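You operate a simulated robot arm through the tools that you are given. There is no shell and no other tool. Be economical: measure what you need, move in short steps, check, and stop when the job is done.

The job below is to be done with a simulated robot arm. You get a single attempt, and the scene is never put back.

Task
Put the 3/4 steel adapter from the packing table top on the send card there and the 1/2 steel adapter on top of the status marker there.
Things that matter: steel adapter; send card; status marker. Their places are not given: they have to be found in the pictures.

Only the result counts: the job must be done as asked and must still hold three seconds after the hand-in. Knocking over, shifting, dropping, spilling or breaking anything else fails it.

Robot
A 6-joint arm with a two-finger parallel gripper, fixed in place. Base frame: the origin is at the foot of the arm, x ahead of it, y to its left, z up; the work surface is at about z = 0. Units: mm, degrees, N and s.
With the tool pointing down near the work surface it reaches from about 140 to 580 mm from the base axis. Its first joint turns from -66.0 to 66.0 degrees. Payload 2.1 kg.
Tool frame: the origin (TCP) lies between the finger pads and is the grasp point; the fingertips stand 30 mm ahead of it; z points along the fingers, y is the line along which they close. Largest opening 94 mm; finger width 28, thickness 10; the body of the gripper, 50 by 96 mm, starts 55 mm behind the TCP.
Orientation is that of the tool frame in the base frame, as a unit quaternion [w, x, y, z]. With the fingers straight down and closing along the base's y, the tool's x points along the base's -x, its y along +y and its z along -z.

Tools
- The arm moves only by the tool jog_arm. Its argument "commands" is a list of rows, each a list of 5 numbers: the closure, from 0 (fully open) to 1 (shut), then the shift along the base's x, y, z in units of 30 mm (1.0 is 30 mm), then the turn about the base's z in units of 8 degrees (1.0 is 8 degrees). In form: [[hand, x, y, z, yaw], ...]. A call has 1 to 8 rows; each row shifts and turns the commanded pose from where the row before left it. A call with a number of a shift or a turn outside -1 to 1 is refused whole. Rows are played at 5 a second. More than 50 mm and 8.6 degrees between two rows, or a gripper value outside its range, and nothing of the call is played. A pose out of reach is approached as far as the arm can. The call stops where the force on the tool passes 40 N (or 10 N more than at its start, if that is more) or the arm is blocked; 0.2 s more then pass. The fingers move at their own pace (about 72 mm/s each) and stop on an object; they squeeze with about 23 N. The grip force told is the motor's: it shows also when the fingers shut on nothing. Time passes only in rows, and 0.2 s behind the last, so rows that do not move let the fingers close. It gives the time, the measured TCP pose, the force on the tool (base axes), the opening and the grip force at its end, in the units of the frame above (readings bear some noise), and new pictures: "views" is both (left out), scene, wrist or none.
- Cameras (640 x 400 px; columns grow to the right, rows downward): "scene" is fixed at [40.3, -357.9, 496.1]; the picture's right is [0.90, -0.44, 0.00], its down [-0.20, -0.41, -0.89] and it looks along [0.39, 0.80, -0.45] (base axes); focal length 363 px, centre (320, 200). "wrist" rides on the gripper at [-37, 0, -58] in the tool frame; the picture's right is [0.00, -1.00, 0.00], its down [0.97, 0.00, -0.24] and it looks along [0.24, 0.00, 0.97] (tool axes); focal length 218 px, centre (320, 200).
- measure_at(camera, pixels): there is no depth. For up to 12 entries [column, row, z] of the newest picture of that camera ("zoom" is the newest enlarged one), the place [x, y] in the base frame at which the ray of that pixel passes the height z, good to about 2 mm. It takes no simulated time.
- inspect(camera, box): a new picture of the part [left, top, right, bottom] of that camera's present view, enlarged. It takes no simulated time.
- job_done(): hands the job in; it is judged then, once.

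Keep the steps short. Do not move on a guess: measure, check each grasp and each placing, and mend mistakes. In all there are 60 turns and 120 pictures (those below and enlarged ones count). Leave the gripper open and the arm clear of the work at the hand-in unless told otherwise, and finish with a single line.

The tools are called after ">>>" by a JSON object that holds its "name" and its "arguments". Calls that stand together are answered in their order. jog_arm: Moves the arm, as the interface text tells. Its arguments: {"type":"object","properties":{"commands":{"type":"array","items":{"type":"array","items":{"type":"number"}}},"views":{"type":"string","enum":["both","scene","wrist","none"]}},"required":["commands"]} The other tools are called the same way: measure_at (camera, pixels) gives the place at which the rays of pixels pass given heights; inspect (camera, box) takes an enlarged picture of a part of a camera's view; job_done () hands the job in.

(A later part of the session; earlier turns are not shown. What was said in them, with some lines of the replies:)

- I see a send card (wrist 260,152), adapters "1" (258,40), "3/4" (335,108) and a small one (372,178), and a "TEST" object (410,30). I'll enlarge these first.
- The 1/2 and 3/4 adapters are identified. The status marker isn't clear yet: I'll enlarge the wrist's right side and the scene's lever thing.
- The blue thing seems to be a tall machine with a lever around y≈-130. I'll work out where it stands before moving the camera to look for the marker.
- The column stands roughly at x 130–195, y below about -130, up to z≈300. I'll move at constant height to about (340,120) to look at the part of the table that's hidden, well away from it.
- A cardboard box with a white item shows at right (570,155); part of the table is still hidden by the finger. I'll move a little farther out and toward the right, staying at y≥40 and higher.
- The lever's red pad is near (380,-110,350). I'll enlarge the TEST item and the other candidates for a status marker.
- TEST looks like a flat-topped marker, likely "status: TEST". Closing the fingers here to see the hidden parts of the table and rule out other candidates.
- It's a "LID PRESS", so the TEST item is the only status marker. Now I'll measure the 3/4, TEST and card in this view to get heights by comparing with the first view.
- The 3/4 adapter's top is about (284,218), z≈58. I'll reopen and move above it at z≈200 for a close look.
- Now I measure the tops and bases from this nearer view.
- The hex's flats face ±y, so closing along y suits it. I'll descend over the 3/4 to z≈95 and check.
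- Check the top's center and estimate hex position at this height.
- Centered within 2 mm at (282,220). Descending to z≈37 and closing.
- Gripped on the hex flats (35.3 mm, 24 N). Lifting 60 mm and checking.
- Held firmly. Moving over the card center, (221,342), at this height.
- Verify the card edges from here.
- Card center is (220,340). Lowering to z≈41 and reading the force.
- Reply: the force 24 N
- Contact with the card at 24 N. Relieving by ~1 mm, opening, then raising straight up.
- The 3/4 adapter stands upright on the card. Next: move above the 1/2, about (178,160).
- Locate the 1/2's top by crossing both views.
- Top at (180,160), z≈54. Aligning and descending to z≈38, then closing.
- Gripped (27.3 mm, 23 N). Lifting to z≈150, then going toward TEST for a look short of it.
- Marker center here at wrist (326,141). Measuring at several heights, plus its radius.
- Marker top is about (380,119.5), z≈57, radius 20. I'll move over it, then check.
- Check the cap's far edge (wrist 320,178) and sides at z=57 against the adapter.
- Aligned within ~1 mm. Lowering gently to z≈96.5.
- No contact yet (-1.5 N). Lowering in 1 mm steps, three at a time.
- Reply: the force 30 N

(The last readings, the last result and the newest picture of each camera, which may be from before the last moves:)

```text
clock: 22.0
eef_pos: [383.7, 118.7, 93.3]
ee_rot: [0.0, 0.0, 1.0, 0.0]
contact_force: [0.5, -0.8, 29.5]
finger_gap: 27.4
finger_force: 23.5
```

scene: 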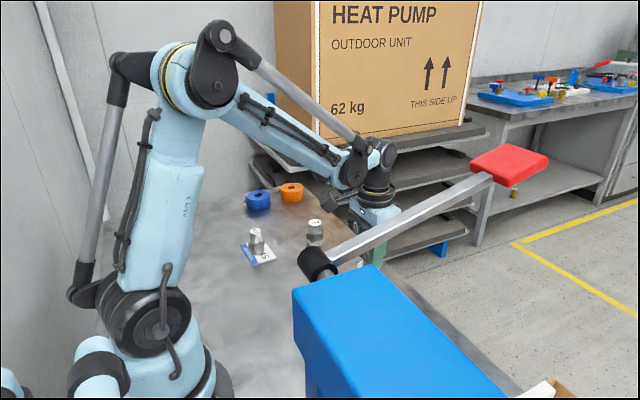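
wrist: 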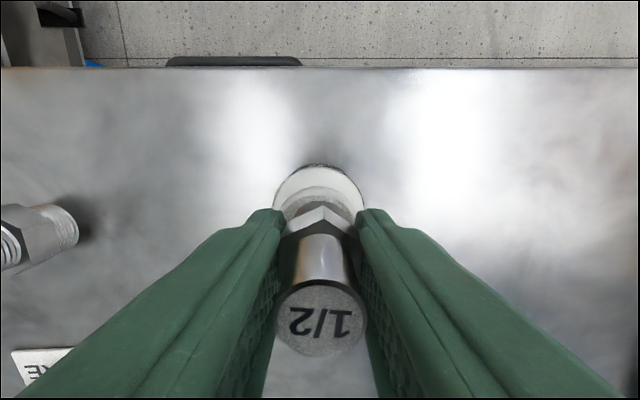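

Contact (29.5 N) at z≈93–94, as expected. Relieving about 1.2 mm and reading.

>>> {"name": "jog_arm", "arguments": {"commands": [[1, 0, 0, 0.04, 0], [1, 0, 0, 0, 0]], "views": "wrist"}}

>>> {"name": "inspect", "arguments": {"camera": "wrist", "box": [240, 140, 400, 260]}}

```text
clock: 22.6
eef_pos: [382.9, 119.8, 94.2]
ee_rot: [0.0, -0.001, 1.0, 0.0]
contact_force: [0.3, -1.3, 4.9]
finger_gap: 27.4
finger_force: 22.5
```

wrist: 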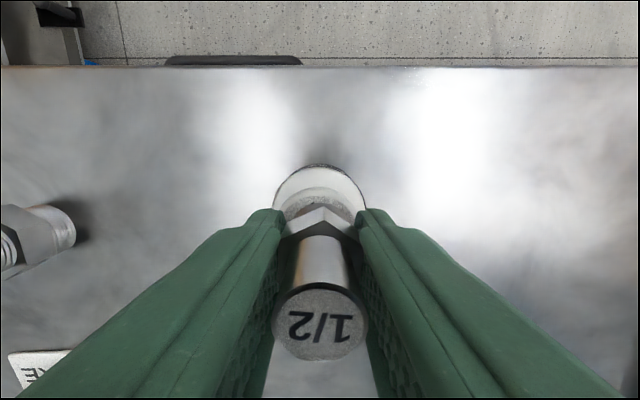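

```text
3.33 times, centred on (320, 200) of wrist
```

zoom: 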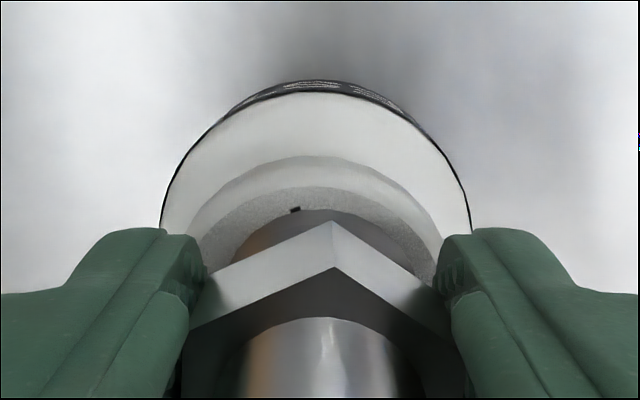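

Resting lightly (5 N), centered. Opening, then rising straight up.

>>> {"name": "jog_arm", "arguments": {"commands": [[0.5, 0, 0, 0, 0], [0.3, 0, 0, 0, 0], [0.3, 0, 0, 0, 0], [0.3, 0, 0, 0.5, 0], [0.3, 0, 0, 0.8, 0], [0.3, 0, 0, 0.9, 0], [0.3, 0, 0, 0.9, 0]]}}

>>> {"name": "inspect", "arguments": {"camera": "wrist", "box": [240, 140, 400, 260]}}

>>> {"name": "inspect", "arguments": {"camera": "scene", "box": [220, 190, 420, 290]}}

```text
clock: 24.2
eef_pos: [384.2, 121.0, 189.2]
ee_rot: [0.0, -0.001, 1.0, 0.001]
contact_force: [0.0, -0.8, -0.7]
finger_gap: 66.0
finger_force: 0.0
```

scene: 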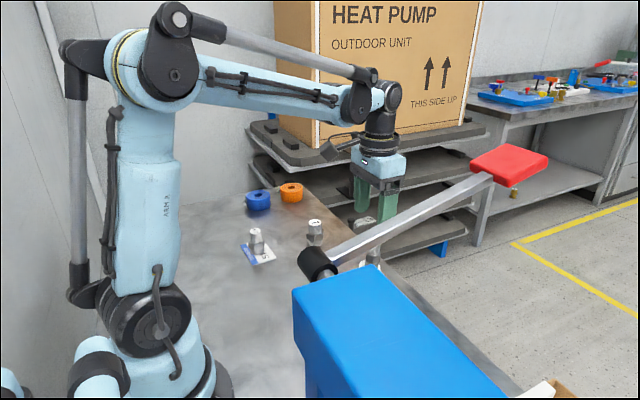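
wrist: 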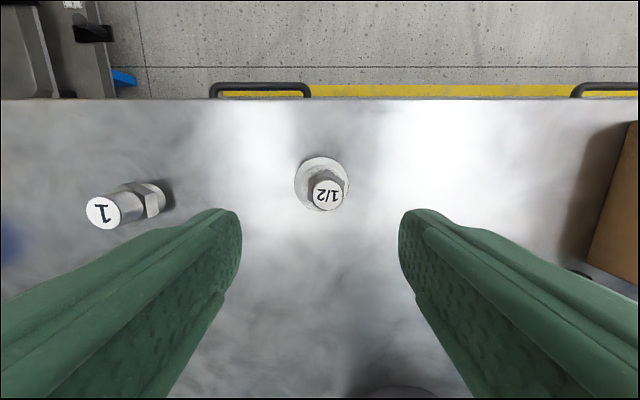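

```text
3.33 times, centred on (320, 200) of wrist
```

zoom: 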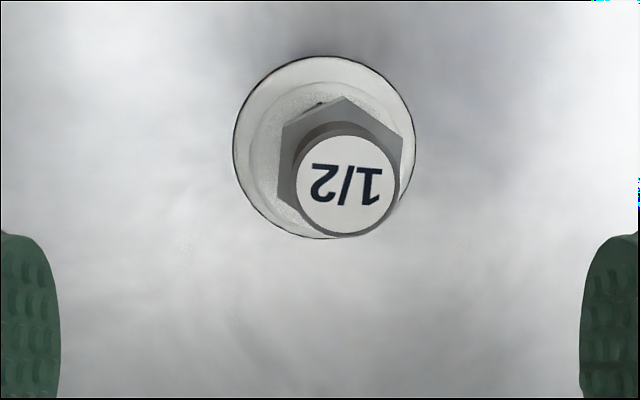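

```text
3.20 times, centred on (320, 240) of scene
```

zoom: 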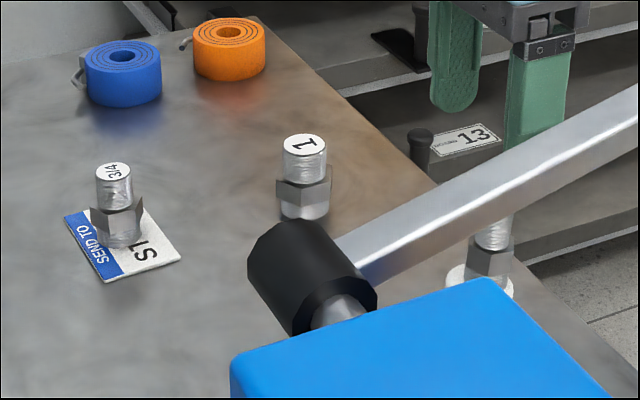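

Both adapters stand upright. Retracting up and away, opening fully, then checking that nothing moves.

>>> {"name": "jog_arm", "arguments": {"commands": [[0, 0, 0, 0.9, 0], [0, -0.5, 0.3, 0.9, 0], [0, -0.8, 0.3, 0.5, 0], [0, -0.8, 0.3, 0, 0], [0, 0, 0, 0, 0], [0, 0, 0, 0, 0], [0, 0, 0, 0, 0]]}}

>>> {"name": "inspect", "arguments": {"camera": "wrist", "box": [180, 60, 420, 240]}}

>>> {"name": "inspect", "arguments": {"camera": "scene", "box": [220, 190, 420, 290]}}

```text
clock: 25.8
eef_pos: [320.0, 146.4, 255.2]
ee_rot: [0.001, -0.001, 1.0, 0.001]
contact_force: [0.0, -0.3, 0.5]
finger_gap: 94.0
finger_force: 0.1
```

scene: 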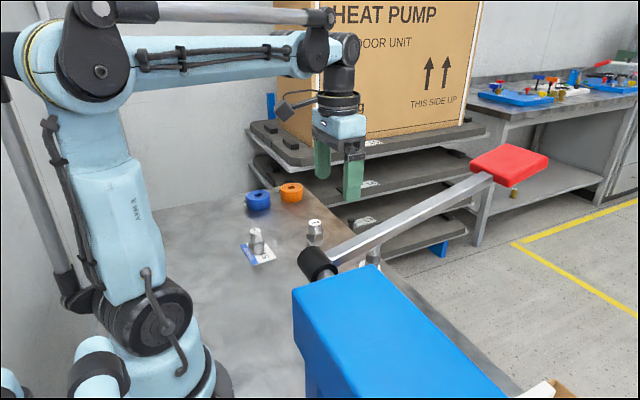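
wrist: 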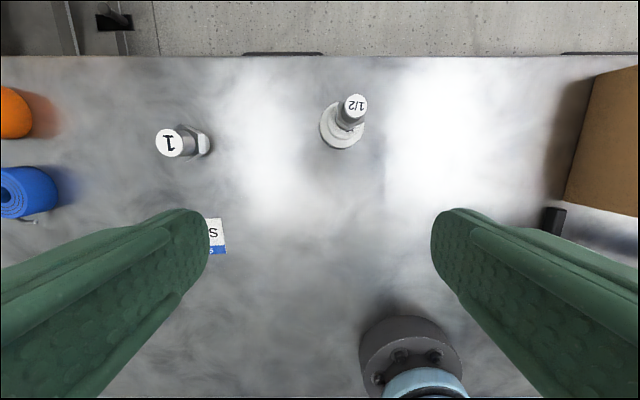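

```text
2.22 times, centred on (300, 150) of wrist
```

zoom: 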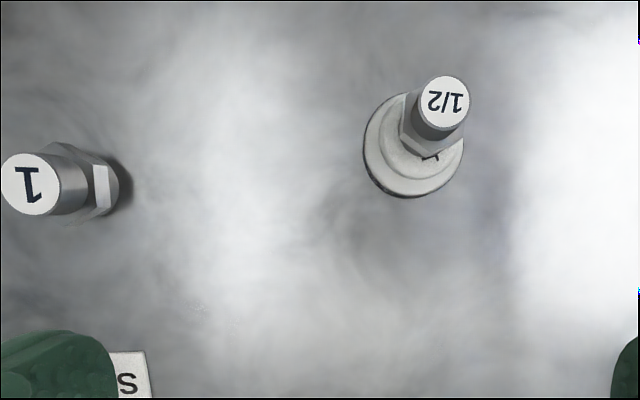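

```text
3.20 times, centred on (320, 240) of scene
```

zoom: 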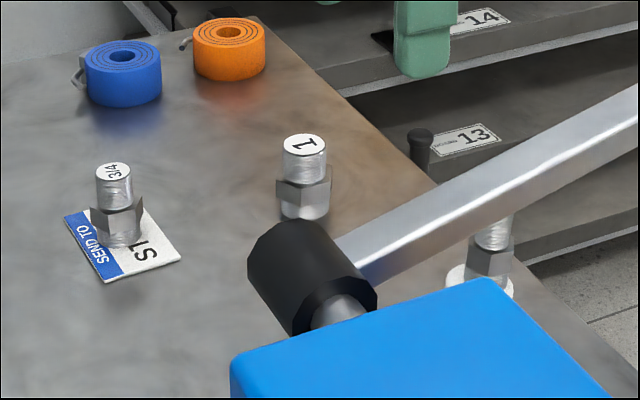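

Both adapters are standing still where they were asked for, nothing else has moved, and the arm is clear with the gripper open. Handing in.

>>> {"name": "job_done", "arguments": {}}

```text
The job is handed in.
```

The 3/4 steel adapter stands on the send card and the 1/2 steel adapter stands on top of the TEST marker, which I took to be the status marker.
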